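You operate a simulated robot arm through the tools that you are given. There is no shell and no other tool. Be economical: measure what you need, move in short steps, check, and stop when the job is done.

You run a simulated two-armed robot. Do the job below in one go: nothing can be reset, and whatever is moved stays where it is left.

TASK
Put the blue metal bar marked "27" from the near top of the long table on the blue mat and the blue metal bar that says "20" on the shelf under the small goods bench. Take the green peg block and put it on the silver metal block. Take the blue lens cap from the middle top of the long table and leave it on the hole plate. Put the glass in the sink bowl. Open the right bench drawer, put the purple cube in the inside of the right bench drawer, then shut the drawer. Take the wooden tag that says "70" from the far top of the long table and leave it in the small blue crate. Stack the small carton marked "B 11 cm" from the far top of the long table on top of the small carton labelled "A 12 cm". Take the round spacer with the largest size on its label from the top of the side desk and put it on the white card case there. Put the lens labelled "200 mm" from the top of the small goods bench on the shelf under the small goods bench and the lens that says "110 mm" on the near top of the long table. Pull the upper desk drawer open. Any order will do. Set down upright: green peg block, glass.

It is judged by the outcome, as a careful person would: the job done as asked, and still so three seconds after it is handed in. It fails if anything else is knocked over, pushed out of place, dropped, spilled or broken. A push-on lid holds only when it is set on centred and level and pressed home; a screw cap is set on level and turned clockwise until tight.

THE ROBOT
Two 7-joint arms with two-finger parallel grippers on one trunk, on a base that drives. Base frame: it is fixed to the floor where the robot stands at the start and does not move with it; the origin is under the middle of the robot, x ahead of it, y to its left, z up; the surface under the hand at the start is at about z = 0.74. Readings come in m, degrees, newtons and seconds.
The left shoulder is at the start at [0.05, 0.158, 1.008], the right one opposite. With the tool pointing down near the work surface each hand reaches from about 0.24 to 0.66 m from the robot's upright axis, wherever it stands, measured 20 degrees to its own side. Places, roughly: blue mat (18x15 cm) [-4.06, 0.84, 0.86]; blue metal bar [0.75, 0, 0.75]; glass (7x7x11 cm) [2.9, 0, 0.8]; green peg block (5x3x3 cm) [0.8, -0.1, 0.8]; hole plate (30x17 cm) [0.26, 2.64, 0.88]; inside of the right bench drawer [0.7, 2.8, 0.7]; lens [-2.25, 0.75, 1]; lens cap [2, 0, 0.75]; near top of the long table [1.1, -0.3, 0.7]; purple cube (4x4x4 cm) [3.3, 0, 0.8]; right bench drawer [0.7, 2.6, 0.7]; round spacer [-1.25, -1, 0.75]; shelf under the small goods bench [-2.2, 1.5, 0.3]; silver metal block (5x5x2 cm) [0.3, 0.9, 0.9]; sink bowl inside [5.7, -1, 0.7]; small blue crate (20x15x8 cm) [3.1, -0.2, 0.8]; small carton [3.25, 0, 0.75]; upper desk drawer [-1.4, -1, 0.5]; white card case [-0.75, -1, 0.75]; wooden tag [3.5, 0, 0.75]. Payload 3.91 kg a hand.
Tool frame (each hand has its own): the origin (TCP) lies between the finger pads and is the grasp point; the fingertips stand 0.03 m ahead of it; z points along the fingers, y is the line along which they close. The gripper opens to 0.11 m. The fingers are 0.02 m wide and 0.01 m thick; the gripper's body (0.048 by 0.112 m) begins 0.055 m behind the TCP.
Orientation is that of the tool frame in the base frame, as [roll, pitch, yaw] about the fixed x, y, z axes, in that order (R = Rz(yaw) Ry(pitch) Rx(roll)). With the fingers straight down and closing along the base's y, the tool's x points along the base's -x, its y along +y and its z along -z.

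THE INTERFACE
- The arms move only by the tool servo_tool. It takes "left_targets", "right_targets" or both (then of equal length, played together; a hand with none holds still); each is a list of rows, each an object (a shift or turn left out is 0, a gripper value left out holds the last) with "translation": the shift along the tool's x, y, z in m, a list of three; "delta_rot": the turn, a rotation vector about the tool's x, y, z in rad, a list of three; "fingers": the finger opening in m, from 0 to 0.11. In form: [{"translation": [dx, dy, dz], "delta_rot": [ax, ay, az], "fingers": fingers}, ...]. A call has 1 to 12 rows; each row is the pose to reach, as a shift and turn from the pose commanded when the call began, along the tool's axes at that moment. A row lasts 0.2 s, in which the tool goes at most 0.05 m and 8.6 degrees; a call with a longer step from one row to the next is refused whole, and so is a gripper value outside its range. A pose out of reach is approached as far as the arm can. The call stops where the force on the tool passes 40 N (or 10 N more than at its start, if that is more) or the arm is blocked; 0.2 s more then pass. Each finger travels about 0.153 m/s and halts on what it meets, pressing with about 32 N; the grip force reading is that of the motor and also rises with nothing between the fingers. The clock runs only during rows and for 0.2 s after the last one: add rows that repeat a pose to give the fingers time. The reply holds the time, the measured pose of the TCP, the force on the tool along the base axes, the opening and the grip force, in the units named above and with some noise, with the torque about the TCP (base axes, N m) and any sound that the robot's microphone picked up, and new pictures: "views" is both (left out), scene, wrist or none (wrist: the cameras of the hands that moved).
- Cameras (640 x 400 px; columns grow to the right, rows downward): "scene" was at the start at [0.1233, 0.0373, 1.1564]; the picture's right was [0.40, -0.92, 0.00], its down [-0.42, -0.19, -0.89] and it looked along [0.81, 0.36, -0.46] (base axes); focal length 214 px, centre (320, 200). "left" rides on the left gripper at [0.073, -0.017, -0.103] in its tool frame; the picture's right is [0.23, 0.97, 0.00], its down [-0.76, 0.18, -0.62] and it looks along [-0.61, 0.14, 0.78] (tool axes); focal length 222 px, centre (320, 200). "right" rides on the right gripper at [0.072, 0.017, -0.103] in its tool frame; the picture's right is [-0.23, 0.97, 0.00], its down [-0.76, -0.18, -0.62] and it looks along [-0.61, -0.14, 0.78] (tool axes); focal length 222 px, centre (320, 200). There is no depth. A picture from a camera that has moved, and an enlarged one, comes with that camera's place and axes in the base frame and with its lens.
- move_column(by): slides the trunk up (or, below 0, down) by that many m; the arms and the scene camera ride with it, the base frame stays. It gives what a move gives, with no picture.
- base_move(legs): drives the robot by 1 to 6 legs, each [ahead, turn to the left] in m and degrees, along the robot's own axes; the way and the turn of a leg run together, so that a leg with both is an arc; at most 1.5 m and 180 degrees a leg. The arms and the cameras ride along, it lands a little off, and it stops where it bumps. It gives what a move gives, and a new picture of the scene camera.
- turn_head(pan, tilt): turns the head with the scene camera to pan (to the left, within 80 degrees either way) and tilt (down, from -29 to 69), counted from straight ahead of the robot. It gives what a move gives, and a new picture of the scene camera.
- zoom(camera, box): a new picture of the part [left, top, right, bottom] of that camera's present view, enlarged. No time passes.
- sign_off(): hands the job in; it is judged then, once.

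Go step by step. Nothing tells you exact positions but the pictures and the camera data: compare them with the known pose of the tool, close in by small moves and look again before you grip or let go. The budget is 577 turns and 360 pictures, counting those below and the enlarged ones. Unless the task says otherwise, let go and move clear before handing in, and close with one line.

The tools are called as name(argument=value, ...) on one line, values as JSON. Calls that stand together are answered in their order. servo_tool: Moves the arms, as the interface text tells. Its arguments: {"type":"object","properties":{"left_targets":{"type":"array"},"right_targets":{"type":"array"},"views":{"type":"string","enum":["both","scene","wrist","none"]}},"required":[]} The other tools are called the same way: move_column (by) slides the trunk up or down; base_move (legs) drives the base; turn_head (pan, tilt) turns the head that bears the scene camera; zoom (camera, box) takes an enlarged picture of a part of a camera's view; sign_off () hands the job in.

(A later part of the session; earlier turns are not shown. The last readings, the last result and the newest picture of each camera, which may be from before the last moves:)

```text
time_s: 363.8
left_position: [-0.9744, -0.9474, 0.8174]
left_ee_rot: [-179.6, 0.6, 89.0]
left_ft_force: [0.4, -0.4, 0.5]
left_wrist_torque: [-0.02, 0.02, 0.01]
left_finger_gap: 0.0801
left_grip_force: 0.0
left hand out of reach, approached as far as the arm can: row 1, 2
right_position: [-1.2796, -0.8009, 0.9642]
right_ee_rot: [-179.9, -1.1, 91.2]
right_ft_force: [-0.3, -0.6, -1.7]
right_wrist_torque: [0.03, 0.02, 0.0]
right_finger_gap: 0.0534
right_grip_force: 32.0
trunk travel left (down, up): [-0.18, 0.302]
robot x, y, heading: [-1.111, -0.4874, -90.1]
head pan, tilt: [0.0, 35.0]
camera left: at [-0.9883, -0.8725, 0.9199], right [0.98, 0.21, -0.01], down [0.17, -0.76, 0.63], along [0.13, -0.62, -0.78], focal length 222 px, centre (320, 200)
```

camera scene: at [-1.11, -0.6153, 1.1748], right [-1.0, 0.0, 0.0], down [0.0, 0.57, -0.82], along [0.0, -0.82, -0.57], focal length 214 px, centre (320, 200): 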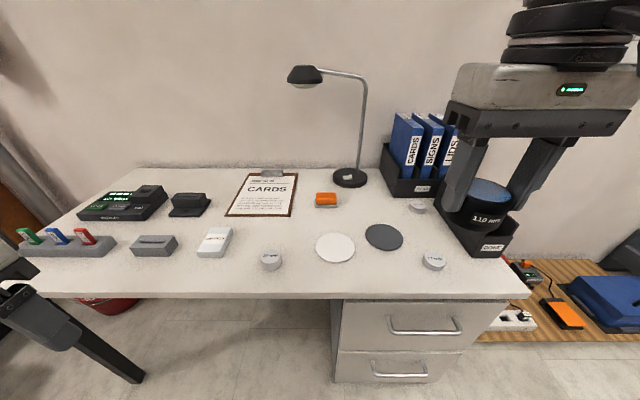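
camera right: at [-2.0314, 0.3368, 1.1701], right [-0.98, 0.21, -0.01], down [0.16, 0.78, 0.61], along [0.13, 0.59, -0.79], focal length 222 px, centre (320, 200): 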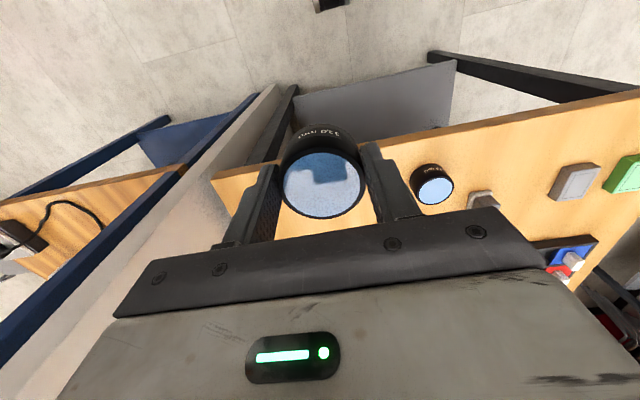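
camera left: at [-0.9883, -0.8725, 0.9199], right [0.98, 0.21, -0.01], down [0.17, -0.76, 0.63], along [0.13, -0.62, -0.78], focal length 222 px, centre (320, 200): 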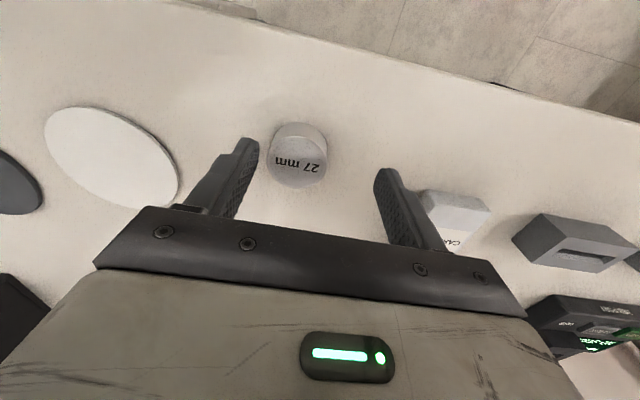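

Turn the robot right by 5° to bring the spacer into the left arm's range.

base_move(legs=[[0, -5]])

servo_tool(left_targets=[{"translation": [0, 0.015, 0.0]}, {"translation": [0, 0.025, 0.0]}], views="wrist")

```text
time_s: 364.7
left_position: [-1.0145, -0.9564, 0.817]
left_ee_rot: [-179.7, 0.6, 84.1]
left_ft_force: [-0.5, 0.4, -0.3]
left_wrist_torque: [0.02, -0.02, 0.05]
left_finger_gap: 0.0802
left_grip_force: 0.2
right_position: [-1.3067, -0.7854, 0.9642]
right_ee_rot: [-179.9, -1.1, 86.3]
right_ft_force: [-0.4, 0.0, -1.7]
right_wrist_torque: [-0.03, 0.01, -0.01]
right_finger_gap: 0.0532
right_grip_force: 32.0
trunk travel left (down, up): [-0.18, 0.302]
robot x, y, heading: [-1.1077, -0.4842, -94.8]
head pan, tilt: [0.0, 35.0]
camera scene: at [-1.1213, -0.6146, 1.0748], right [-1.0, 0.08, 0.0], down [0.05, 0.57, -0.82], along [-0.07, -0.82, -0.57], focal length 214 px, centre (320, 200)
```

scene: 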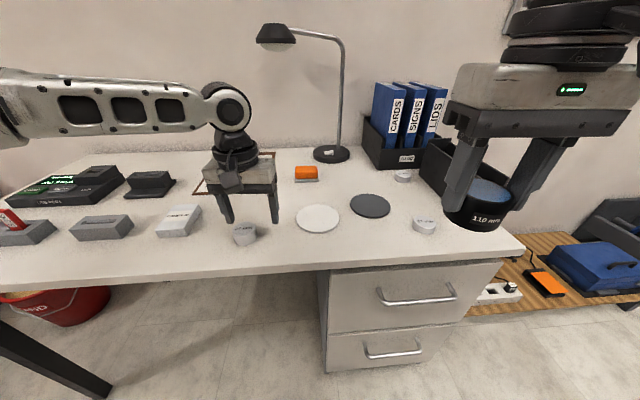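

```text
time_s: 365.3
left_position: [-0.9907, -0.9592, 0.8163]
left_ee_rot: [-179.5, 0.6, 84.1]
left_ft_force: [0.4, 0.6, -0.1]
left_wrist_torque: [0.01, 0.01, -0.02]
left_finger_gap: 0.08
left_grip_force: 0.1
right_position: [-1.3055, -0.7858, 0.9643]
right_ee_rot: [-179.9, -1.0, 86.2]
right_ft_force: [0.9, 0.7, -1.7]
right_wrist_torque: [0.0, -0.04, -0.01]
right_finger_gap: 0.0534
right_grip_force: 31.7
trunk travel left (down, up): [-0.18, 0.302]
robot x, y, heading: [-1.1095, -0.4909, -94.8]
head pan, tilt: [0.0, 35.0]
camera left: at [-0.9978, -0.8841, 0.9196], right [0.99, 0.13, -0.01], down [0.1, -0.77, 0.63], along [0.07, -0.63, -0.78], focal length 222 px, centre (320, 200)
```

left: 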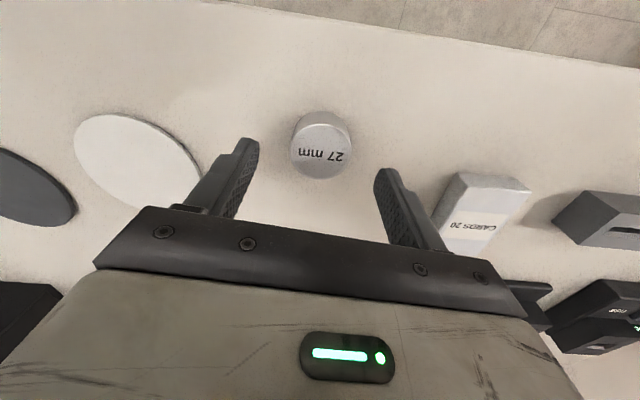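

Centred. Lower so the fingertips overlap the upper part, grip, and lift.

servo_tool(left_targets=[{"translation": [0.0, 0.002, 0.02]}, {"translation": [0, 0.002, 0.034]}, {"translation": [0, 0.002, 0.034], "fingers": 0.0}, {"translation": [0, 0.002, 0.034]}, {"translation": [0, 0.002, 0.034]}, {"translation": [0, 0.002, 0.01]}, {"translation": [0, 0.002, -0.03]}, {"translation": [0, 0.002, -0.06]}], views="wrist")

```text
time_s: 367.1
left_position: [-0.9876, -0.9576, 0.8772]
left_ee_rot: [-179.7, 0.6, 83.9]
left_ft_force: [1.1, -0.1, -1.5]
left_wrist_torque: [0.02, -0.01, 0.0]
left_finger_gap: 0.0464
left_grip_force: 31.5
right_position: [-1.3064, -0.785, 0.9638]
right_ee_rot: [-179.8, -1.0, 86.3]
right_ft_force: [0.2, 0.1, -1.5]
right_wrist_torque: [0.03, -0.02, 0.02]
right_finger_gap: 0.0532
right_grip_force: 32.0
trunk travel left (down, up): [-0.18, 0.302]
robot x, y, heading: [-1.1088, -0.4854, -94.5]
head pan, tilt: [0.0, 35.0]
camera left: at [-0.995, -0.8835, 0.9807], right [0.99, 0.12, -0.01], down [0.1, -0.77, 0.63], along [0.07, -0.63, -0.78], focal length 222 px, centre (320, 200)
```

left: 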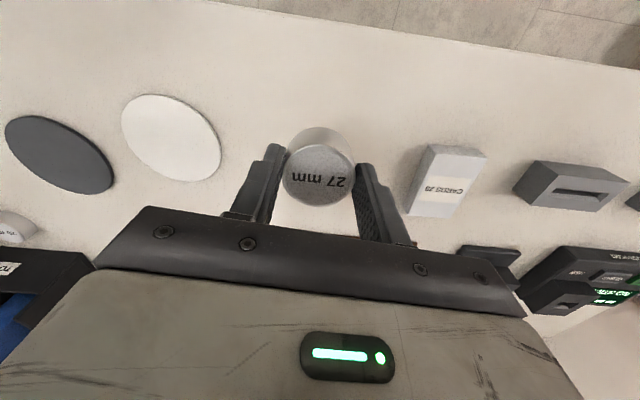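

Spacer held. Move it over the case centre (-0.832,-1.017).

servo_tool(left_targets=[{"translation": [-0.011, 0.04, 0]}, {"translation": [-0.021, 0.08, 0]}, {"translation": [-0.032, 0.12, 0]}, {"translation": [-0.042, 0.161, 0]}, {"translation": [-0.042, 0.161, 0.03]}, {"translation": [-0.042, 0.161, 0.05]}])

zoom(camera="scene", box=[110, 160, 250, 270])

```text
time_s: 368.5
left_position: [-0.8317, -1.0183, 0.8266]
left_ee_rot: [-179.7, 0.6, 84.1]
left_ft_force: [0.3, 0.9, -2.0]
left_wrist_torque: [0.0, 0.02, 0.04]
left_finger_gap: 0.0464
left_grip_force: 31.6
right_position: [-1.306, -0.7856, 0.9636]
right_ee_rot: [-179.9, -1.0, 86.3]
right_ft_force: [-0.6, -0.8, -2.3]
right_wrist_torque: [0.01, -0.01, 0.02]
right_finger_gap: 0.0534
right_grip_force: 31.9
trunk travel left (down, up): [-0.18, 0.302]
robot x, y, heading: [-1.1148, -0.4863, -95.0]
head pan, tilt: [0.0, 35.0]
camera scene: at [-1.121, -0.6148, 1.0748], right [-1.0, 0.08, 0.0], down [0.05, 0.57, -0.82], along [-0.07, -0.82, -0.57], focal length 214 px, centre (320, 200)
camera left: at [-0.8394, -0.9425, 0.9294], right [0.99, 0.12, -0.01], down [0.1, -0.77, 0.63], along [0.07, -0.63, -0.78], focal length 222 px, centre (320, 200)
```

scene: 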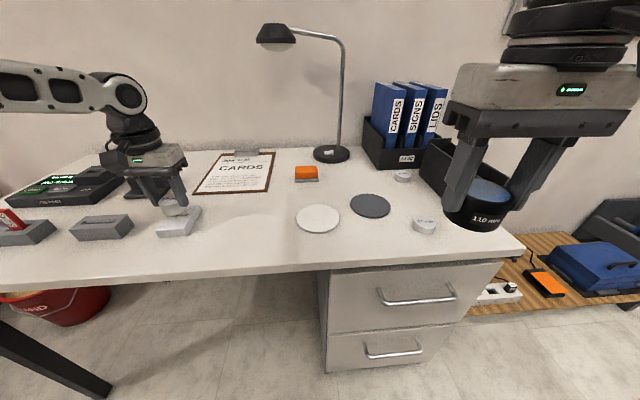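
left: 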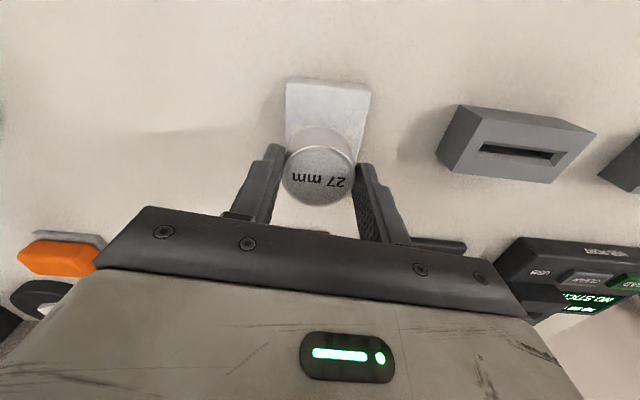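

```text
3.64 times, centred on (180, 215) of scene
camera zoom: at [-1.121, -0.6148, 1.0748], right [-1.0, 0.08, 0.0], down [0.05, 0.57, -0.82], along [-0.07, -0.82, -0.57], focal length 780 px, centre (829, 146)
```

zoom: 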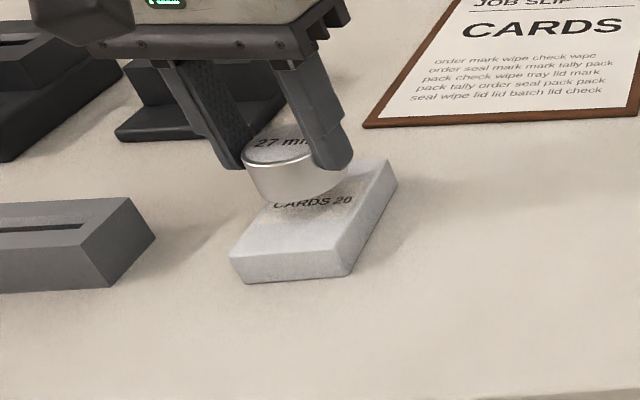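

The spacer is a bit toward the case's back; shift 8 mm toward me, then lower to contact.

servo_tool(left_targets=[{"translation": [0.008, 0, 0.005]}, {"translation": [0.008, 0, 0.01]}, {"translation": [0.008, 0, 0.014]}, {"translation": [0.008, 0, 0.018]}, {"translation": [0.008, 0, 0.022]}], views="none")

zoom(camera="scene", box=[110, 160, 250, 270])

```text
time_s: 369.7
left_position: [-0.8316, -1.0088, 0.8062]
left_ee_rot: [-179.7, 0.8, 84.0]
left_ft_force: [1.9, 1.2, 9.5]
left_wrist_torque: [0.18, -0.18, 0.01]
left_finger_gap: 0.0465
left_grip_force: 31.9
right_position: [-1.3062, -0.784, 0.9645]
right_ee_rot: [-179.8, -1.0, 86.3]
right_ft_force: [0.3, -0.6, -2.3]
right_wrist_torque: [0.0, -0.03, -0.02]
right_finger_gap: 0.0534
right_grip_force: 31.6
trunk travel left (down, up): [-0.18, 0.302]
robot x, y, heading: [-1.1093, -0.4888, -94.7]
head pan, tilt: [0.0, 35.0]
```

```text
3.64 times, centred on (180, 215) of scene
camera zoom: at [-1.1213, -0.6139, 1.0752], right [-1.0, 0.08, 0.0], down [0.05, 0.57, -0.82], along [-0.07, -0.82, -0.57], focal length 780 px, centre (829, 146)
```

zoom: 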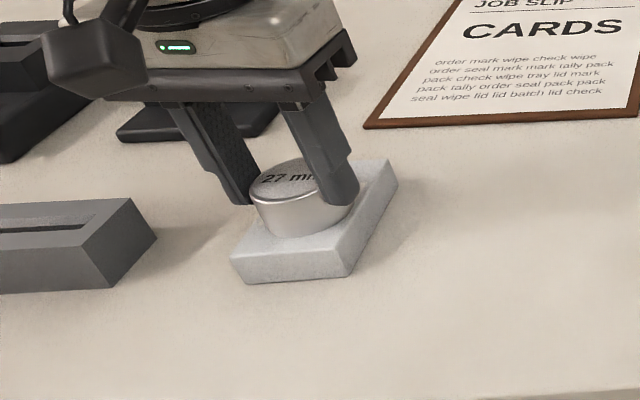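

Contact, well centred. Release and rise, then check.

servo_tool(left_targets=[{"translation": [0, 0, -0.001]}, {"translation": [0, 0, -0.001], "fingers": 0.055}, {"translation": [0, 0, -0.001], "fingers": 0.065}, {"translation": [0, 0, -0.001], "fingers": 0.065}, {"translation": [0, 0, -0.04]}, {"translation": [0, 0, -0.08]}, {"translation": [0, 0, -0.12]}], views="wrist")

```text
time_s: 371.3
left_position: [-0.8294, -1.0086, 0.9234]
left_ee_rot: [-179.6, 0.6, 84.0]
left_ft_force: [-0.2, -0.4, -0.3]
left_wrist_torque: [0.01, -0.03, -0.01]
left_finger_gap: 0.0646
left_grip_force: 0.0
right_position: [-1.306, -0.7851, 0.9648]
right_ee_rot: [-179.8, -1.1, 86.3]
right_ft_force: [0.0, -0.6, -1.4]
right_wrist_torque: [0.02, -0.01, 0.0]
right_finger_gap: 0.0532
right_grip_force: 32.0
trunk travel left (down, up): [-0.18, 0.302]
robot x, y, heading: [-1.1065, -0.487, -94.6]
head pan, tilt: [0.0, 35.0]
camera left: at [-0.8375, -0.9329, 1.0273], right [0.99, 0.12, -0.01], down [0.1, -0.77, 0.63], along [0.07, -0.63, -0.78], focal length 222 px, centre (320, 200)
```

left: 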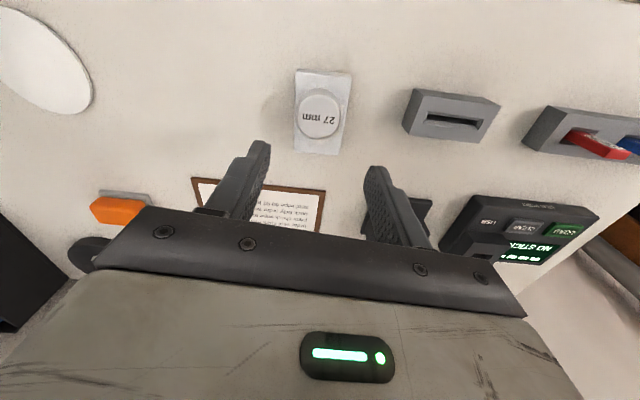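

The spacer sits on the card case. Next is the upper desk drawer: I'll back off and shift west so the handle (≈x -1.35, z 0.65) is on the left arm's side.

servo_tool(left_targets=[{"translation": [0.04, -0.01, -0.02]}, {"translation": [0.08, -0.02, -0.04]}, {"translation": [0.12, -0.03, -0.06]}, {"translation": [0.16, -0.04, -0.07]}, {"translation": [0.19, -0.05, -0.08]}], views="none")

base_move(legs=[[-0.25, 0], [0, -85.5], [0.42, 0], [0, 90]])

turn_head(pan=15, tilt=45)

```text
time_s: 372.5
left_position: [-0.8575, -0.8124, 1.0016]
left_ee_rot: [-179.6, 0.5, 84.2]
left_ft_force: [-0.5, -0.5, 0.7]
left_wrist_torque: [-0.01, 0.04, 0.0]
left_finger_gap: 0.065
left_grip_force: 0.1
right_position: [-1.3059, -0.7839, 0.9638]
right_ee_rot: [-179.9, -1.1, 86.4]
right_ft_force: [-1.0, 0.2, -2.4]
right_wrist_torque: [0.04, -0.01, -0.01]
right_finger_gap: 0.0534
right_grip_force: 32.7
trunk travel left (down, up): [-0.18, 0.302]
robot x, y, heading: [-1.111, -0.4918, -94.9]
head pan, tilt: [0.0, 35.0]
```

```text
time_s: 384.0
left_position: [-1.2282, -0.5437, 1.0037]
left_ee_rot: [-179.7, 0.6, 89.4]
left_ft_force: [0.4, 0.3, 0.6]
left_wrist_torque: [0.05, -0.01, -0.01]
left_finger_gap: 0.0651
left_grip_force: 0.0
right_position: [-1.6774, -0.5555, 0.9643]
right_ee_rot: [-179.9, -1.2, 91.5]
right_ft_force: [-0.4, 0.5, -2.1]
right_wrist_torque: [0.0, 0.0, 0.0]
right_finger_gap: 0.0533
right_grip_force: 31.8
trunk travel left (down, up): [-0.18, 0.302]
robot x, y, heading: [-1.5069, -0.2384, -89.5]
head pan, tilt: [0.0, 35.0]
camera scene: at [-1.5082, -0.3695, 1.0748], right [-1.0, -0.01, 0.0], down [0.0, 0.57, -0.82], along [0.01, -0.82, -0.57], focal length 214 px, centre (320, 200)
```

scene: 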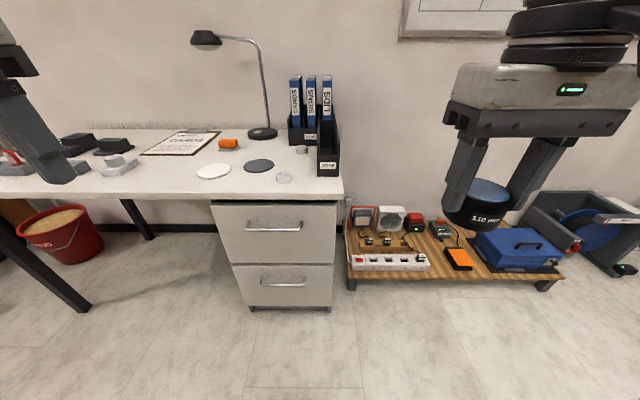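

```text
time_s: 384.7
left_position: [-1.2286, -0.5446, 1.0021]
left_ee_rot: [-179.6, 0.5, 89.3]
left_ft_force: [0.3, 0.1, 0.5]
left_wrist_torque: [-0.02, -0.03, 0.03]
left_finger_gap: 0.0649
left_grip_force: 0.1
right_position: [-1.6779, -0.5567, 0.9636]
right_ee_rot: [-179.9, -1.1, 91.6]
right_ft_force: [-0.3, -0.1, -2.1]
right_wrist_torque: [-0.01, 0.04, 0.0]
right_finger_gap: 0.053
right_grip_force: 31.8
trunk travel left (down, up): [-0.18, 0.302]
robot x, y, heading: [-1.5053, -0.2451, -89.6]
head pan, tilt: [15.0, 45.0]
camera scene: at [-1.4872, -0.3599, 1.0601], right [-0.96, -0.26, 0.0], down [-0.19, 0.68, -0.71], along [0.19, -0.68, -0.71], focal length 214 px, centre (320, 200)
```

scene: 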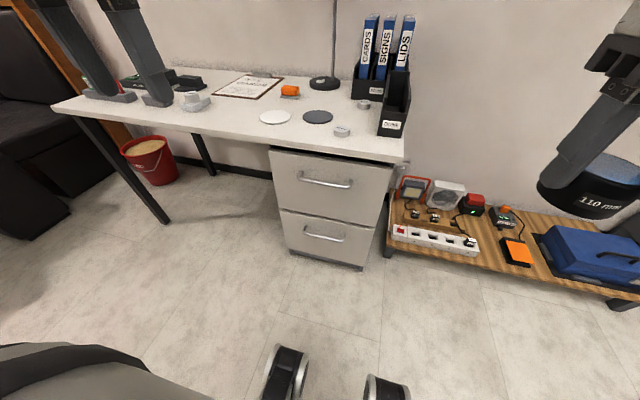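

The upper handle is at about (-1.362,-0.866,0.63). Lower the trunk fully, and roll the left hand by 90°.

move_column(by=-0.18)

servo_tool(left_targets=[{"delta_rot": [0, 0, 0.145]}, {"delta_rot": [0, 0, 0.29]}, {"delta_rot": [0, 0, 0.435]}, {"delta_rot": [0, 0, 0.58]}, {"delta_rot": [0, 0, 0.725]}, {"delta_rot": [0, 0, 0.87]}, {"delta_rot": [0, 0, 1.015]}, {"delta_rot": [0, 0, 1.16]}, {"delta_rot": [0, 0, 1.305]}, {"delta_rot": [0, 0, 1.45]}, {"delta_rot": [0, 0, 1.56]}], views="none")

```text
time_s: 386.7
left_position: [-1.2293, -0.5443, 0.8237]
left_ee_rot: [-179.6, 0.6, 89.4]
left_ft_force: [1.0, -0.5, 0.0]
left_wrist_torque: [-0.03, -0.01, -0.03]
left_finger_gap: 0.0651
left_grip_force: 0.0
right_position: [-1.6773, -0.5556, 0.7841]
right_ee_rot: [-180.0, -1.1, 91.6]
right_ft_force: [-0.2, -0.4, -1.1]
right_wrist_torque: [0.02, 0.02, 0.04]
right_finger_gap: 0.0533
right_grip_force: 31.8
trunk travel left (down, up): [0.0, 0.482]
robot x, y, heading: [-1.5094, -0.2424, -89.7]
head pan, tilt: [15.0, 45.0]
```

```text
time_s: 389.1
left_position: [-1.2286, -0.5434, 0.822]
left_ee_rot: [179.4, 0.3, -0.3]
left_ft_force: [-0.7, -0.9, 0.2]
left_wrist_torque: [0.01, -0.02, 0.0]
left_finger_gap: 0.0648
left_grip_force: 0.0
right_position: [-1.6768, -0.5563, 0.7843]
right_ee_rot: [-179.9, -1.0, 91.4]
right_ft_force: [0.3, 1.2, -1.6]
right_wrist_torque: [0.02, -0.01, 0.0]
right_finger_gap: 0.053
right_grip_force: 32.0
trunk travel left (down, up): [0.0, 0.482]
robot x, y, heading: [-1.5088, -0.2428, -89.7]
head pan, tilt: [15.0, 45.0]
```

servo_tool(left_targets=[{"delta_rot": [-0.145, 0, 0], "translation": [-0.012, 0.016, 0]}, {"delta_rot": [-0.29, 0, 0], "translation": [-0.024, 0.032, 0]}, {"delta_rot": [-0.435, 0, 0], "translation": [-0.036, 0.048, 0]}, {"delta_rot": [-0.58, 0, 0], "translation": [-0.048, 0.064, 0]}, {"delta_rot": [-0.725, 0, 0], "translation": [-0.06, 0.08, 0]}, {"delta_rot": [-0.87, 0, 0], "translation": [-0.072, 0.096, 0]}, {"delta_rot": [-1.015, 0, 0], "translation": [-0.085, 0.112, 0]}, {"delta_rot": [-1.16, 0, 0], "translation": [-0.097, 0.128, 0]}, {"delta_rot": [-1.305, 0, 0], "translation": [-0.11, 0.144, 0]}, {"delta_rot": [-1.45, 0, 0], "translation": [-0.122, 0.16, 0]}, {"delta_rot": [-1.57, 0, 0], "translation": [-0.132, 0.175, 0.0]}])

```text
time_s: 391.5
left_position: [-1.3617, -0.72, 0.8266]
left_ee_rot: [89.2, 0.5, -0.1]
left_ft_force: [0.1, -0.9, 0.0]
left_wrist_torque: [0.0, 0.0, 0.01]
left_finger_gap: 0.0651
left_grip_force: 0.0
right_position: [-1.6764, -0.5556, 0.784]
right_ee_rot: [-179.9, -1.1, 91.5]
right_ft_force: [0.6, 0.0, -1.4]
right_wrist_torque: [0.02, -0.01, 0.02]
right_finger_gap: 0.0531
right_grip_force: 32.3
trunk travel left (down, up): [0.0, 0.482]
robot x, y, heading: [-1.511, -0.2411, -89.8]
head pan, tilt: [15.0, 45.0]
camera scene: at [-1.4872, -0.3597, 0.8801], right [-0.96, -0.27, 0.0], down [-0.19, 0.68, -0.71], along [0.19, -0.68, -0.71], focal length 214 px, centre (320, 200)
camera left: at [-1.2887, -0.6161, 0.8079], right [0.23, 0.01, 0.97], down [-0.76, 0.63, 0.18], along [-0.61, -0.78, 0.16], focal length 222 px, centre (320, 200)
```

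scene: 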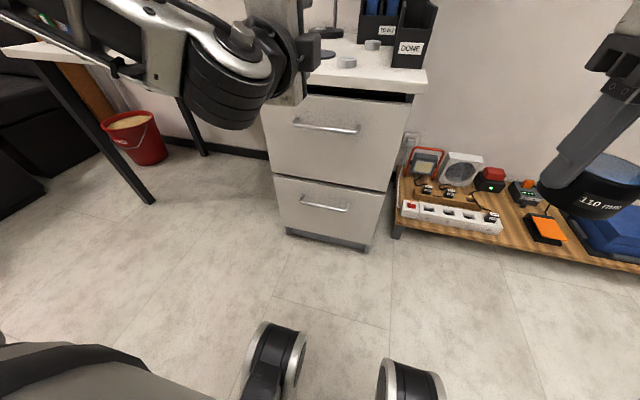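
left: 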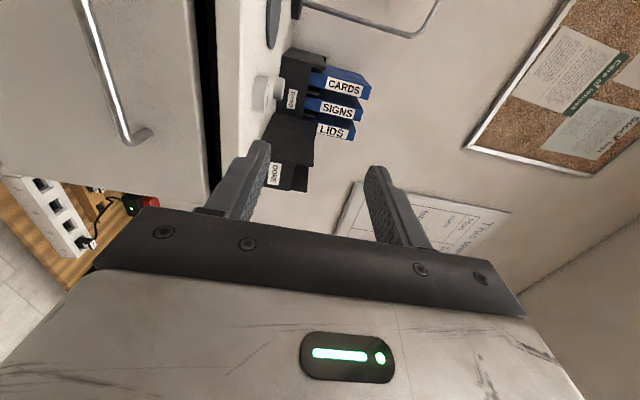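

Fingers point at the desk, closing vertically. Lower to the handle's height (z≈0.62).

servo_tool(left_targets=[{"translation": [0, -0.04, 0]}, {"translation": [0, -0.08, 0]}, {"translation": [0, -0.12, 0.01]}, {"translation": [0, -0.16, 0.02]}, {"translation": [0, -0.205, 0.03]}])

```text
time_s: 392.7
left_position: [-1.3369, -0.7454, 0.6449]
left_ee_rot: [89.6, 0.4, -0.2]
left_ft_force: [0.0, -0.4, -0.5]
left_wrist_torque: [0.0, 0.01, -0.01]
left_finger_gap: 0.0651
left_grip_force: 0.0
left hand out of reach, approached as far as the arm can: row 4, 5
right_position: [-1.6763, -0.5561, 0.784]
right_ee_rot: [-179.9, -1.1, 91.4]
right_ft_force: [0.1, 0.3, -1.3]
right_wrist_torque: [-0.02, -0.01, -0.03]
right_finger_gap: 0.0531
right_grip_force: 32.1
trunk travel left (down, up): [0.0, 0.482]
robot x, y, heading: [-1.5093, -0.2426, -89.6]
head pan, tilt: [15.0, 45.0]
camera scene: at [-1.4872, -0.3598, 0.88], right [-0.96, -0.27, 0.0], down [-0.19, 0.68, -0.71], along [0.19, -0.68, -0.71], focal length 214 px, centre (320, 200)
camera left: at [-1.2636, -0.6426, 0.627], right [0.23, 0.01, 0.97], down [-0.76, 0.63, 0.18], along [-0.61, -0.78, 0.15], focal length 222 px, centre (320, 200)
```

scene: 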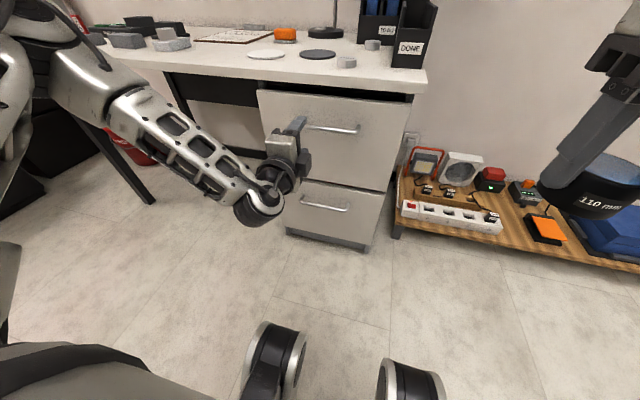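
left: 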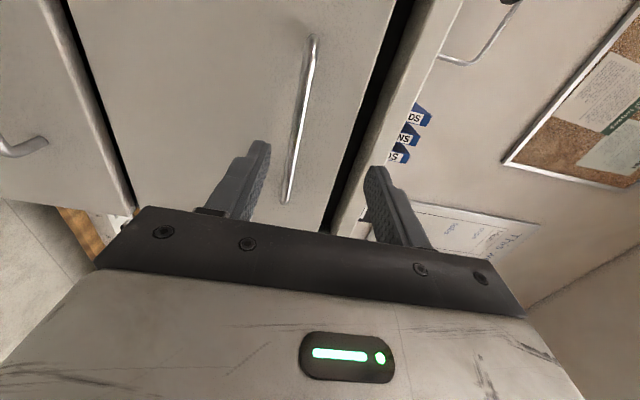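

The handle bar lies between the open fingers (z≈0.63). Advance toward it.

servo_tool(left_targets=[{"translation": [-0.005, -0.005, 0.03], "fingers": 0.06}, {"translation": [-0.01, -0.008, 0.06]}, {"translation": [-0.012, -0.01, 0.085]}])

```text
time_s: 393.7
left_position: [-1.3272, -0.8151, 0.6569]
left_ee_rot: [90.0, 0.4, -0.3]
left_ft_force: [0.7, 10.3, 3.7]
left_wrist_torque: [0.25, -0.11, 0.14]
left_finger_gap: 0.0581
left_grip_force: 0.0
left hand out of reach, approached as far as the arm can: row 1, 2, 3
right_position: [-1.6766, -0.5549, 0.7846]
right_ee_rot: [-179.9, -1.0, 91.4]
right_ft_force: [-0.4, 0.2, -1.1]
right_wrist_torque: [0.01, -0.01, -0.01]
right_finger_gap: 0.0532
right_grip_force: 31.8
trunk travel left (down, up): [0.0, 0.482]
robot x, y, heading: [-1.5152, -0.2389, -89.4]
head pan, tilt: [15.0, 45.0]
stopped in row 3 (left hand): the force on the tool passed its limit at 42 N (the readings are from after the stop); the commanded pose is now the measured one
camera scene: at [-1.487, -0.3582, 0.8802], right [-0.96, -0.27, 0.0], down [-0.19, 0.68, -0.71], along [0.19, -0.68, -0.71], focal length 214 px, centre (320, 200)
camera left: at [-1.2539, -0.7128, 0.6395], right [0.23, 0.0, 0.97], down [-0.76, 0.63, 0.18], along [-0.61, -0.78, 0.15], focal length 222 px, centre (320, 200)
```

scene: 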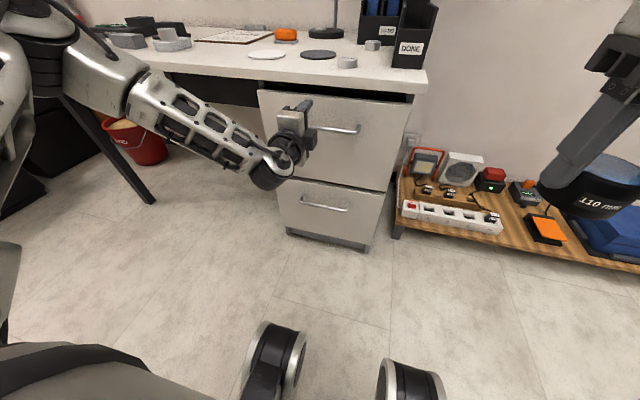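
left: 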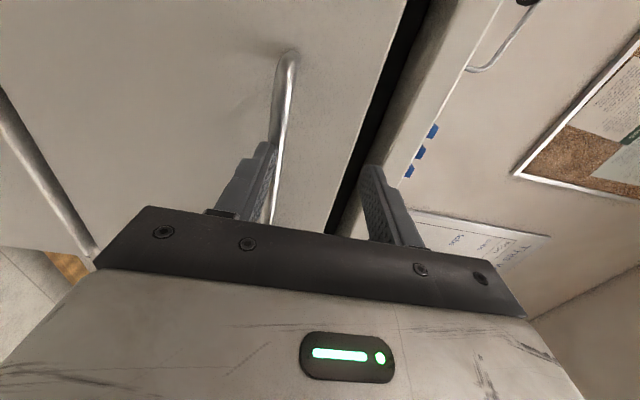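

The lower finger met the bar; I need about 2.5 cm lower. Back off, tilt the fingers ~17° downward, and come in lower.

servo_tool(left_targets=[{"translation": [0, 0, -0.04]}, {"translation": [-0.01, -0.01, -0.045], "delta_rot": [0.1, 0, 0]}, {"translation": [-0.02, -0.02, -0.045], "delta_rot": [0.2, 0, 0]}, {"translation": [-0.025, -0.027, -0.04], "delta_rot": [0.3, 0, 0]}], views="wrist")

```text
time_s: 394.7
left_position: [-1.3531, -0.7762, 0.6289]
left_ee_rot: [107.4, 0.4, -0.4]
left_ft_force: [1.0, 0.5, 0.1]
left_wrist_torque: [0.03, 0.02, 0.0]
left_finger_gap: 0.0598
left_grip_force: 0.0
right_position: [-1.6764, -0.5553, 0.7846]
right_ee_rot: [-179.9, -1.0, 91.6]
right_ft_force: [0.4, -0.2, -2.8]
right_wrist_torque: [0.02, -0.01, 0.02]
right_finger_gap: 0.053
right_grip_force: 32.0
trunk travel left (down, up): [0.0, 0.482]
robot x, y, heading: [-1.5129, -0.2445, -89.7]
head pan, tilt: [15.0, 45.0]
camera left: at [-1.2789, -0.6724, 0.6434], right [0.23, -0.29, 0.93], down [-0.76, 0.55, 0.36], along [-0.61, -0.78, -0.09], focal length 222 px, centre (320, 200)
```

left: 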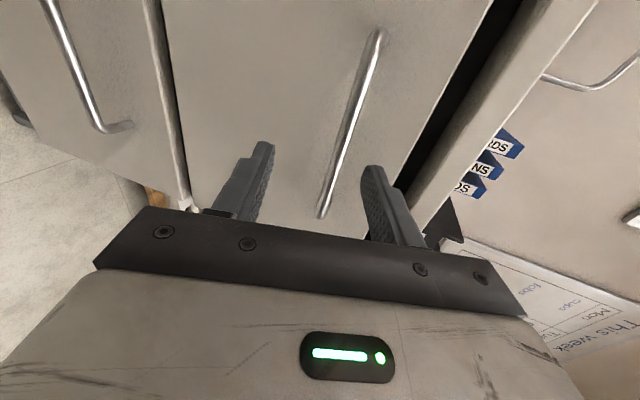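

servo_tool(left_targets=[{"translation": [0, 0.012, 0.025]}, {"translation": [0, 0.02, 0.042]}, {"translation": [0, 0.025, 0.054]}])

```text
time_s: 395.5
left_position: [-1.3485, -0.8336, 0.6395]
left_ee_rot: [107.3, 0.4, -0.4]
left_ft_force: [-0.4, 0.8, 1.2]
left_wrist_torque: [-0.03, -0.02, 0.03]
left_finger_gap: 0.0599
left_grip_force: 0.1
left hand out of reach, approached as far as the arm can: row 3
right_position: [-1.6774, -0.5548, 0.7851]
right_ee_rot: [-179.8, -1.1, 91.4]
right_ft_force: [0.1, 0.4, -2.0]
right_wrist_torque: [0.02, 0.02, -0.04]
right_finger_gap: 0.0534
right_grip_force: 32.5
trunk travel left (down, up): [0.0, 0.482]
robot x, y, heading: [-1.5097, -0.245, -89.6]
head pan, tilt: [15.0, 45.0]
camera scene: at [-1.487, -0.359, 0.88], right [-0.96, -0.27, 0.0], down [-0.19, 0.68, -0.71], along [0.19, -0.68, -0.71], focal length 214 px, centre (320, 200)
camera left: at [-1.2742, -0.7299, 0.6546], right [0.23, -0.29, 0.93], down [-0.75, 0.55, 0.36], along [-0.61, -0.78, -0.09], focal length 222 px, centre (320, 200)
```

scene: 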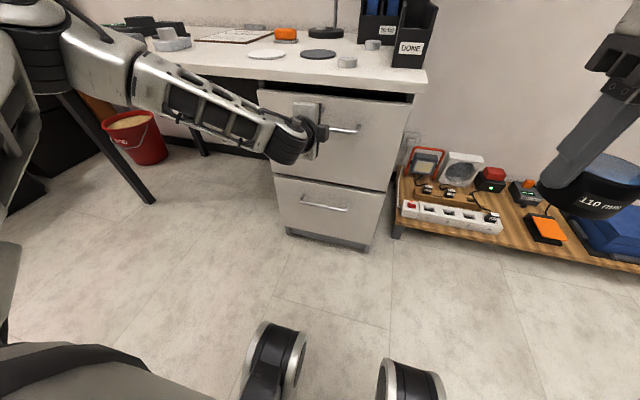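
left: 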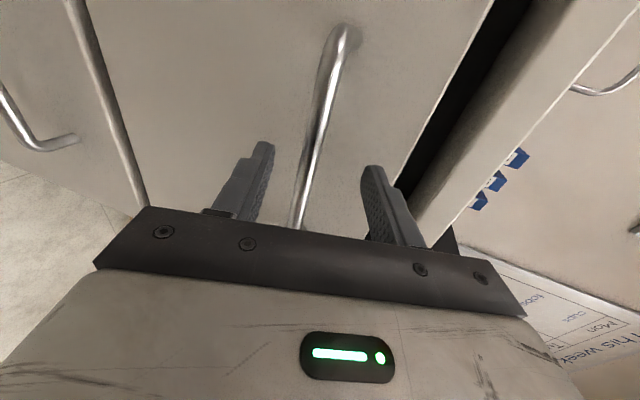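

The bar is between the finger pads. Close on it.

servo_tool(left_targets=[{"fingers": 0.0}, {"fingers": 0.0}, {"fingers": 0.0}, {"fingers": 0.0}], views="wrist")

```text
time_s: 396.5
left_position: [-1.3481, -0.8306, 0.633]
left_ee_rot: [108.3, 0.4, -0.6]
left_ft_force: [-2.2, 15.3, -24.2]
left_wrist_torque: [0.6, 0.07, -0.45]
left_finger_gap: 0.0115
left_grip_force: 45.0
right_position: [-1.6774, -0.5556, 0.7824]
right_ee_rot: [-180.0, -1.2, 91.5]
right_ft_force: [0.3, -0.9, -2.2]
right_wrist_torque: [0.0, -0.01, 0.01]
right_finger_gap: 0.0533
right_grip_force: 31.8
trunk travel left (down, up): [0.0, 0.482]
robot x, y, heading: [-1.508, -0.2399, -89.7]
head pan, tilt: [15.0, 45.0]
camera left: at [-1.274, -0.7282, 0.6491], right [0.23, -0.31, 0.92], down [-0.75, 0.54, 0.37], along [-0.62, -0.78, -0.11], focal length 222 px, centre (320, 200)
```

left: 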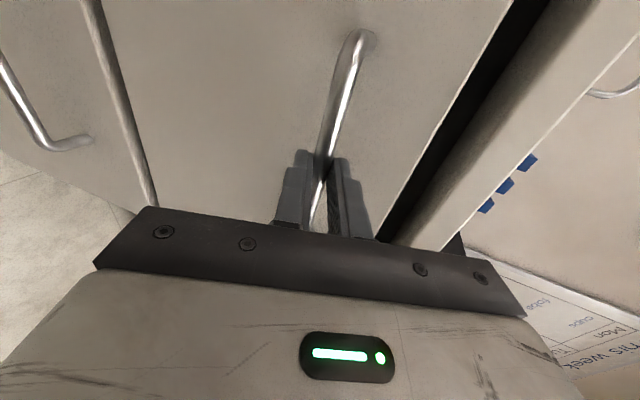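

Gripped. Pull by reversing the base.

base_move(legs=[[-0.22, 0]])

```text
time_s: 398.2
left_position: [-1.3477, -0.6118, 0.6338]
left_ee_rot: [108.1, 0.4, -0.3]
left_ft_force: [3.7, 0.3, -27.7]
left_wrist_torque: [0.58, 0.22, -0.96]
left_finger_gap: 0.0116
left_grip_force: 44.3
right_position: [-1.6782, -0.3373, 0.7825]
right_ee_rot: [-179.9, -1.2, 91.5]
right_ft_force: [-0.5, 0.1, -1.2]
right_wrist_torque: [-0.03, 0.02, 0.01]
right_finger_gap: 0.0532
right_grip_force: 32.0
trunk travel left (down, up): [0.0, 0.482]
robot x, y, heading: [-1.5072, -0.022, -89.7]
head pan, tilt: [15.0, 45.0]
camera scene: at [-1.4881, -0.1409, 0.8796], right [-0.96, -0.27, 0.0], down [-0.19, 0.68, -0.7], along [0.19, -0.68, -0.71], focal length 214 px, centre (320, 200)
```

scene: 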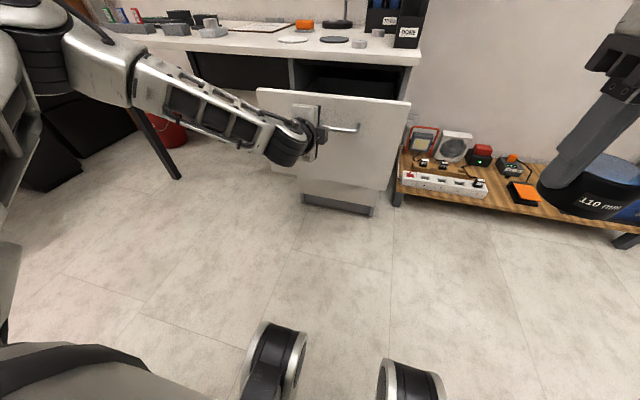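

The drawer is out by about 22 cm. Pull a little further.

base_move(legs=[[-0.08, 0]])

```text
time_s: 399.3
left_position: [-1.3483, -0.5337, 0.6325]
left_ee_rot: [108.1, 0.3, -0.3]
left_ft_force: [3.1, 1.1, -9.5]
left_wrist_torque: [0.19, 0.13, -0.67]
left_finger_gap: 0.0117
left_grip_force: 44.8
right_position: [-1.6804, -0.2552, 0.7833]
right_ee_rot: [-179.9, -1.1, 91.5]
right_ft_force: [0.2, 0.0, -1.5]
right_wrist_torque: [0.02, 0.02, -0.01]
right_finger_gap: 0.0531
right_grip_force: 31.9
trunk travel left (down, up): [0.0, 0.482]
robot x, y, heading: [-1.5094, 0.0581, -89.9]
head pan, tilt: [15.0, 45.0]
camera scene: at [-1.4889, -0.0602, 0.8798], right [-0.96, -0.27, 0.0], down [-0.19, 0.68, -0.71], along [0.19, -0.68, -0.71], focal length 214 px, centre (320, 200)
```

scene: 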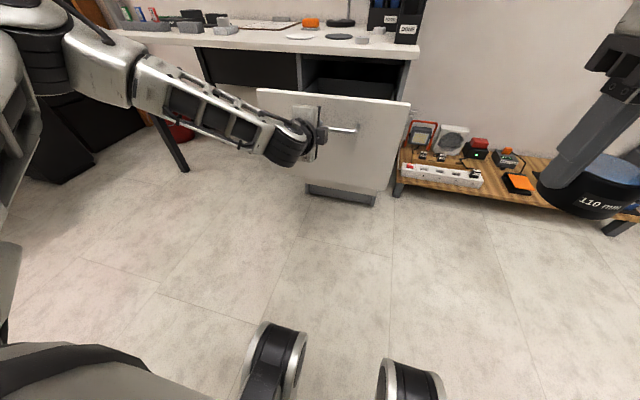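

Open by 30 cm, enough. Release the handle and withdraw straight back.

servo_tool(left_targets=[{"fingers": 0.03}, {"fingers": 0.06}, {"fingers": 0.06}, {"translation": [0, -0.01, -0.035]}, {"translation": [0, -0.02, -0.07]}, {"translation": [0, -0.03, -0.1]}], views="scene")

```text
time_s: 400.7
left_position: [-1.3475, -0.4269, 0.6358]
left_ee_rot: [108.1, 0.3, -0.3]
left_ft_force: [-0.1, 0.1, 0.3]
left_wrist_torque: [-0.02, 0.06, -0.01]
left_finger_gap: 0.0598
left_grip_force: 0.0
right_position: [-1.6798, -0.2564, 0.7836]
right_ee_rot: [-179.9, -1.1, 91.4]
right_ft_force: [0.0, -0.4, -1.1]
right_wrist_torque: [0.0, -0.01, -0.02]
right_finger_gap: 0.0533
right_grip_force: 32.3
trunk travel left (down, up): [0.0, 0.482]
robot x, y, heading: [-1.5117, 0.0593, -89.6]
head pan, tilt: [15.0, 45.0]
camera scene: at [-1.4892, -0.0596, 0.88], right [-0.96, -0.27, 0.0], down [-0.19, 0.68, -0.71], along [0.19, -0.68, -0.71], focal length 214 px, centre (320, 200)
```

scene: 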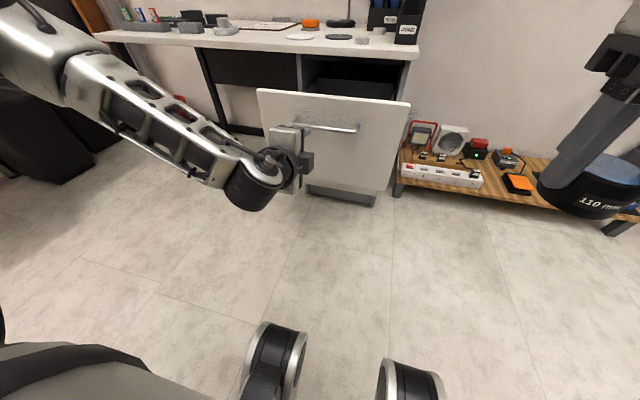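

Drawer open. Raise the trunk, straighten the left hand, and carry the 110 mm lens to the near end of the long table.

move_column(by=0.35)

servo_tool(left_targets=[{"delta_rot": [0.14, 0, 0]}, {"delta_rot": [0.28, 0, 0]}, {"delta_rot": [0.42, 0, 0]}, {"delta_rot": [0.56, 0, 0]}, {"delta_rot": [0.7, 0, 0]}, {"delta_rot": [0.84, 0, 0]}, {"delta_rot": [0.98, 0, 0]}, {"delta_rot": [1.12, 0, 0]}, {"delta_rot": [1.255, 0, 0]}], views="none")

servo_tool(left_targets=[{"delta_rot": [0, 0, -0.145]}, {"delta_rot": [0, 0, -0.29]}, {"delta_rot": [0, 0, -0.435]}, {"delta_rot": [0, 0, -0.58]}, {"delta_rot": [0, 0, -0.725]}, {"delta_rot": [0, 0, -0.87]}, {"delta_rot": [0, 0, -1.015]}, {"delta_rot": [0, 0, -1.16]}, {"delta_rot": [0, 0, -1.305]}, {"delta_rot": [0, 0, -1.45]}, {"delta_rot": [0, 0, -1.57]}], views="none")

base_move(legs=[[0, 80], [0.6, 0], [0, 15], [0.9, 0], [0, -5.5]])

```text
time_s: 404.1
left_position: [-1.3481, -0.4288, 0.9853]
left_ee_rot: [108.1, 0.2, -0.3]
left_ft_force: [-0.6, -0.2, 0.6]
left_wrist_torque: [0.0, 0.04, 0.02]
left_finger_gap: 0.0602
left_grip_force: 0.0
right_position: [-1.6782, -0.2559, 1.1333]
right_ee_rot: [-179.9, -1.2, 91.5]
right_ft_force: [-0.9, -0.2, -1.7]
right_wrist_torque: [0.0, -0.03, -0.03]
right_finger_gap: 0.0529
right_grip_force: 32.0
trunk travel left (down, up): [-0.35, 0.132]
robot x, y, heading: [-1.5102, 0.0571, -89.6]
head pan, tilt: [15.0, 45.0]
```

```text
time_s: 406.1
left_position: [-1.3469, -0.4279, 0.9862]
left_ee_rot: [-179.8, 0.4, -0.3]
left_ft_force: [-0.3, -0.4, -0.6]
left_wrist_torque: [-0.01, 0.0, -0.02]
left_finger_gap: 0.06
left_grip_force: 0.1
right_position: [-1.6789, -0.2565, 1.1345]
right_ee_rot: [-179.9, -1.1, 91.5]
right_ft_force: [0.7, -0.3, -0.9]
right_wrist_torque: [-0.01, -0.01, 0.01]
right_finger_gap: 0.0533
right_grip_force: 32.5
trunk travel left (down, up): [-0.35, 0.132]
robot x, y, heading: [-1.5124, 0.0573, -89.6]
head pan, tilt: [15.0, 45.0]
```

```text
time_s: 408.5
left_position: [-1.348, -0.4268, 0.9871]
left_ee_rot: [-179.7, 0.0, 89.7]
left_ft_force: [0.1, -0.3, 0.0]
left_wrist_torque: [-0.01, 0.01, 0.0]
left_finger_gap: 0.06
left_grip_force: 0.0
right_position: [-1.6789, -0.2562, 1.1339]
right_ee_rot: [-179.9, -1.0, 91.4]
right_ft_force: [-0.1, -0.9, -1.3]
right_wrist_torque: [0.02, -0.02, -0.01]
right_finger_gap: 0.0533
right_grip_force: 31.7
trunk travel left (down, up): [-0.35, 0.132]
robot x, y, heading: [-1.5111, 0.0552, -89.8]
head pan, tilt: [15.0, 45.0]
```

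```text
time_s: 421.1
left_position: [0.463, 0.2272, 0.9872]
left_ee_rot: [-179.7, -0.1, 179.9]
left_ft_force: [0.6, 0.1, -0.4]
left_wrist_torque: [-0.01, 0.02, 0.01]
left_finger_gap: 0.06
left_grip_force: 0.1
right_position: [0.2929, -0.1037, 1.1342]
right_ee_rot: [-180.0, -1.2, -178.3]
right_ft_force: [0.1, 0.0, -2.1]
right_wrist_torque: [-0.01, 0.01, 0.04]
right_finger_gap: 0.0531
right_grip_force: 31.7
trunk travel left (down, up): [-0.35, 0.132]
robot x, y, heading: [-0.0224, 0.0612, 0.5]
head pan, tilt: [15.0, 45.0]
camera scene: at [0.0958, 0.0863, 1.23], right [0.27, -0.96, 0.0], down [-0.68, -0.19, -0.71], along [0.68, 0.19, -0.71], focal length 214 px, centre (320, 200)
```

scene: 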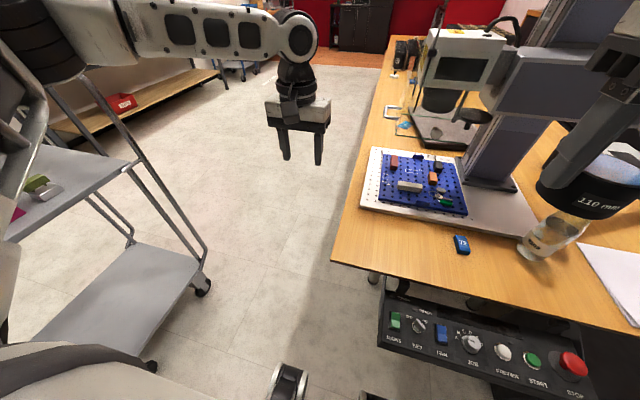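

The table's free spot at about (0.46,-0.055) is reachable. Lower the trunk a bit, move the lens there and down.

move_column(by=-0.09)

servo_tool(right_targets=[{"translation": [-0.04, 0.01, 0]}, {"translation": [-0.08, 0.02, 0.01]}, {"translation": [-0.12, 0.03, 0.03]}, {"translation": [-0.15, 0.04, 0.06]}, {"translation": [-0.168, 0.044, 0.1]}, {"translation": [-0.168, 0.044, 0.14]}, {"translation": [-0.168, 0.044, 0.18]}, {"translation": [-0.168, 0.044, 0.22]}])

```text
time_s: 422.3
left_position: [0.4621, 0.229, 0.898]
left_ee_rot: [-179.7, 0.0, 179.9]
left_ft_force: [-0.4, -0.5, -0.1]
left_wrist_torque: [0.03, 0.02, 0.02]
left_finger_gap: 0.0601
left_grip_force: 0.2
right_position: [0.293, -0.1035, 1.0437]
right_ee_rot: [-179.9, -1.1, -178.2]
right_ft_force: [0.5, -1.5, -1.3]
right_wrist_torque: [-0.01, -0.01, 0.0]
right_finger_gap: 0.0534
right_grip_force: 31.9
trunk travel left (down, up): [-0.26, 0.222]
robot x, y, heading: [-0.0244, 0.0651, 0.7]
head pan, tilt: [15.0, 45.0]
```

```text
time_s: 424.1
left_position: [0.462, 0.2284, 0.8955]
left_ee_rot: [-179.6, 0.0, 180.0]
left_ft_force: [0.4, -0.8, -0.3]
left_wrist_torque: [-0.02, 0.0, 0.01]
left_finger_gap: 0.0599
left_grip_force: 0.0
right_position: [0.4554, -0.0542, 0.8189]
right_ee_rot: [-180.0, -1.1, -178.3]
right_ft_force: [-0.3, 0.0, -2.1]
right_wrist_torque: [0.01, 0.05, 0.01]
right_finger_gap: 0.0533
right_grip_force: 32.2
trunk travel left (down, up): [-0.26, 0.222]
robot x, y, heading: [-0.0247, 0.0634, 0.7]
head pan, tilt: [15.0, 45.0]
camera scene: at [0.096, 0.0867, 1.14], right [0.27, -0.96, 0.0], down [-0.68, -0.19, -0.71], along [0.68, 0.19, -0.71], focal length 214 px, centre (320, 200)
camera right: at [0.3856, -0.0396, 0.9252], right [0.2, 0.98, -0.01], down [0.78, -0.15, 0.61], along [0.6, -0.13, -0.79], focal length 222 px, centre (320, 200)
```

scene: 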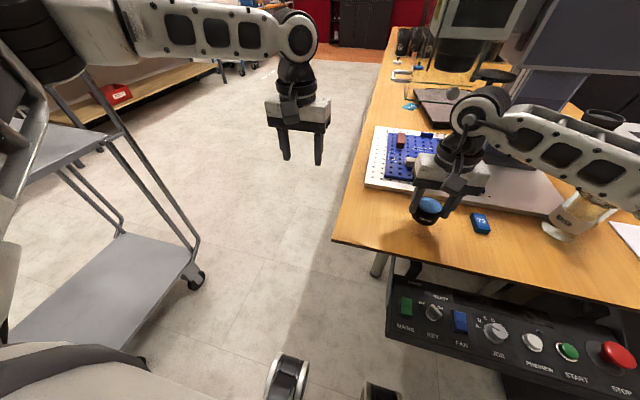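
right: 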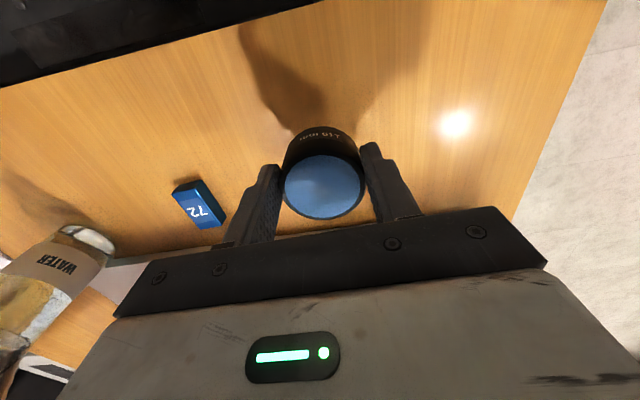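

Spot is clear. Lower in small steps until contact.

servo_tool(right_targets=[{"translation": [0, 0.0, 0.015]}, {"translation": [0, 0.0, 0.022]}, {"translation": [0, 0, 0.028]}, {"translation": [0, 0, 0.033]}, {"translation": [0, 0, 0.037]}, {"translation": [0, 0, 0.041]}], views="none")

```text
time_s: 425.5
left_position: [0.4612, 0.2284, 0.8974]
left_ee_rot: [-179.7, 0.2, 179.9]
left_ft_force: [0.1, 0.5, 0.4]
left_wrist_torque: [0.01, -0.02, 0.0]
left_finger_gap: 0.06
left_grip_force: 0.0
right_position: [0.4546, -0.0555, 0.7856]
right_ee_rot: [-180.0, -0.6, -178.3]
right_ft_force: [-5.3, -5.7, 30.6]
right_wrist_torque: [-0.28, 0.07, -0.02]
right_finger_gap: 0.0532
right_grip_force: 32.4
trunk travel left (down, up): [-0.26, 0.222]
robot x, y, heading: [-0.0261, 0.0656, 0.5]
head pan, tilt: [15.0, 45.0]
```

Contact. Ease up 5 mm of command, release, and rise.

servo_tool(right_targets=[{"translation": [0, 0.0, -0.006]}, {"translation": [0, 0.0, -0.006], "fingers": 0.065}, {"translation": [0, 0, -0.006], "fingers": 0.08}, {"translation": [0, 0, -0.006], "fingers": 0.08}, {"translation": [0, 0, -0.05]}, {"translation": [0, 0, -0.1]}, {"translation": [0, 0, -0.15]}, {"translation": [0.03, 0, -0.19]}, {"translation": [0.06, 0, -0.22]}], views="scene")

```text
time_s: 427.5
left_position: [0.4625, 0.2295, 0.8965]
left_ee_rot: [-179.7, 0.0, -180.0]
left_ft_force: [-0.4, -0.2, 0.4]
left_wrist_torque: [0.03, 0.05, 0.03]
left_finger_gap: 0.0599
left_grip_force: 0.0
right_position: [0.3983, -0.0575, 1.0018]
right_ee_rot: [-179.9, -1.1, -178.3]
right_ft_force: [-0.9, 0.0, -0.3]
right_wrist_torque: [0.01, 0.04, -0.01]
right_finger_gap: 0.0801
right_grip_force: 0.0
trunk travel left (down, up): [-0.26, 0.222]
robot x, y, heading: [-0.017, 0.0639, 0.5]
head pan, tilt: [15.0, 45.0]
camera scene: at [0.0955, 0.0867, 1.1401], right [0.27, -0.96, 0.0], down [-0.68, -0.19, -0.71], along [0.68, 0.19, -0.71], focal length 214 px, centre (320, 200)
```

scene: 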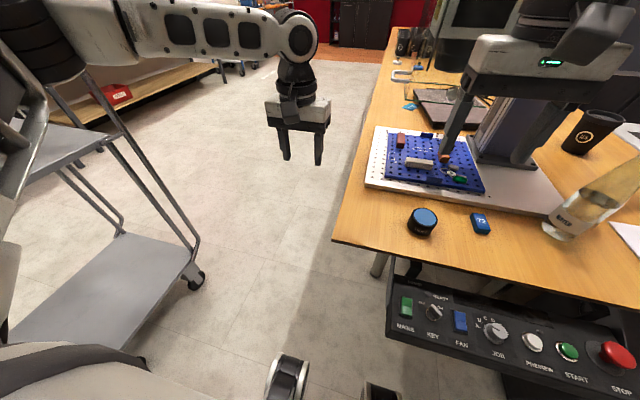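

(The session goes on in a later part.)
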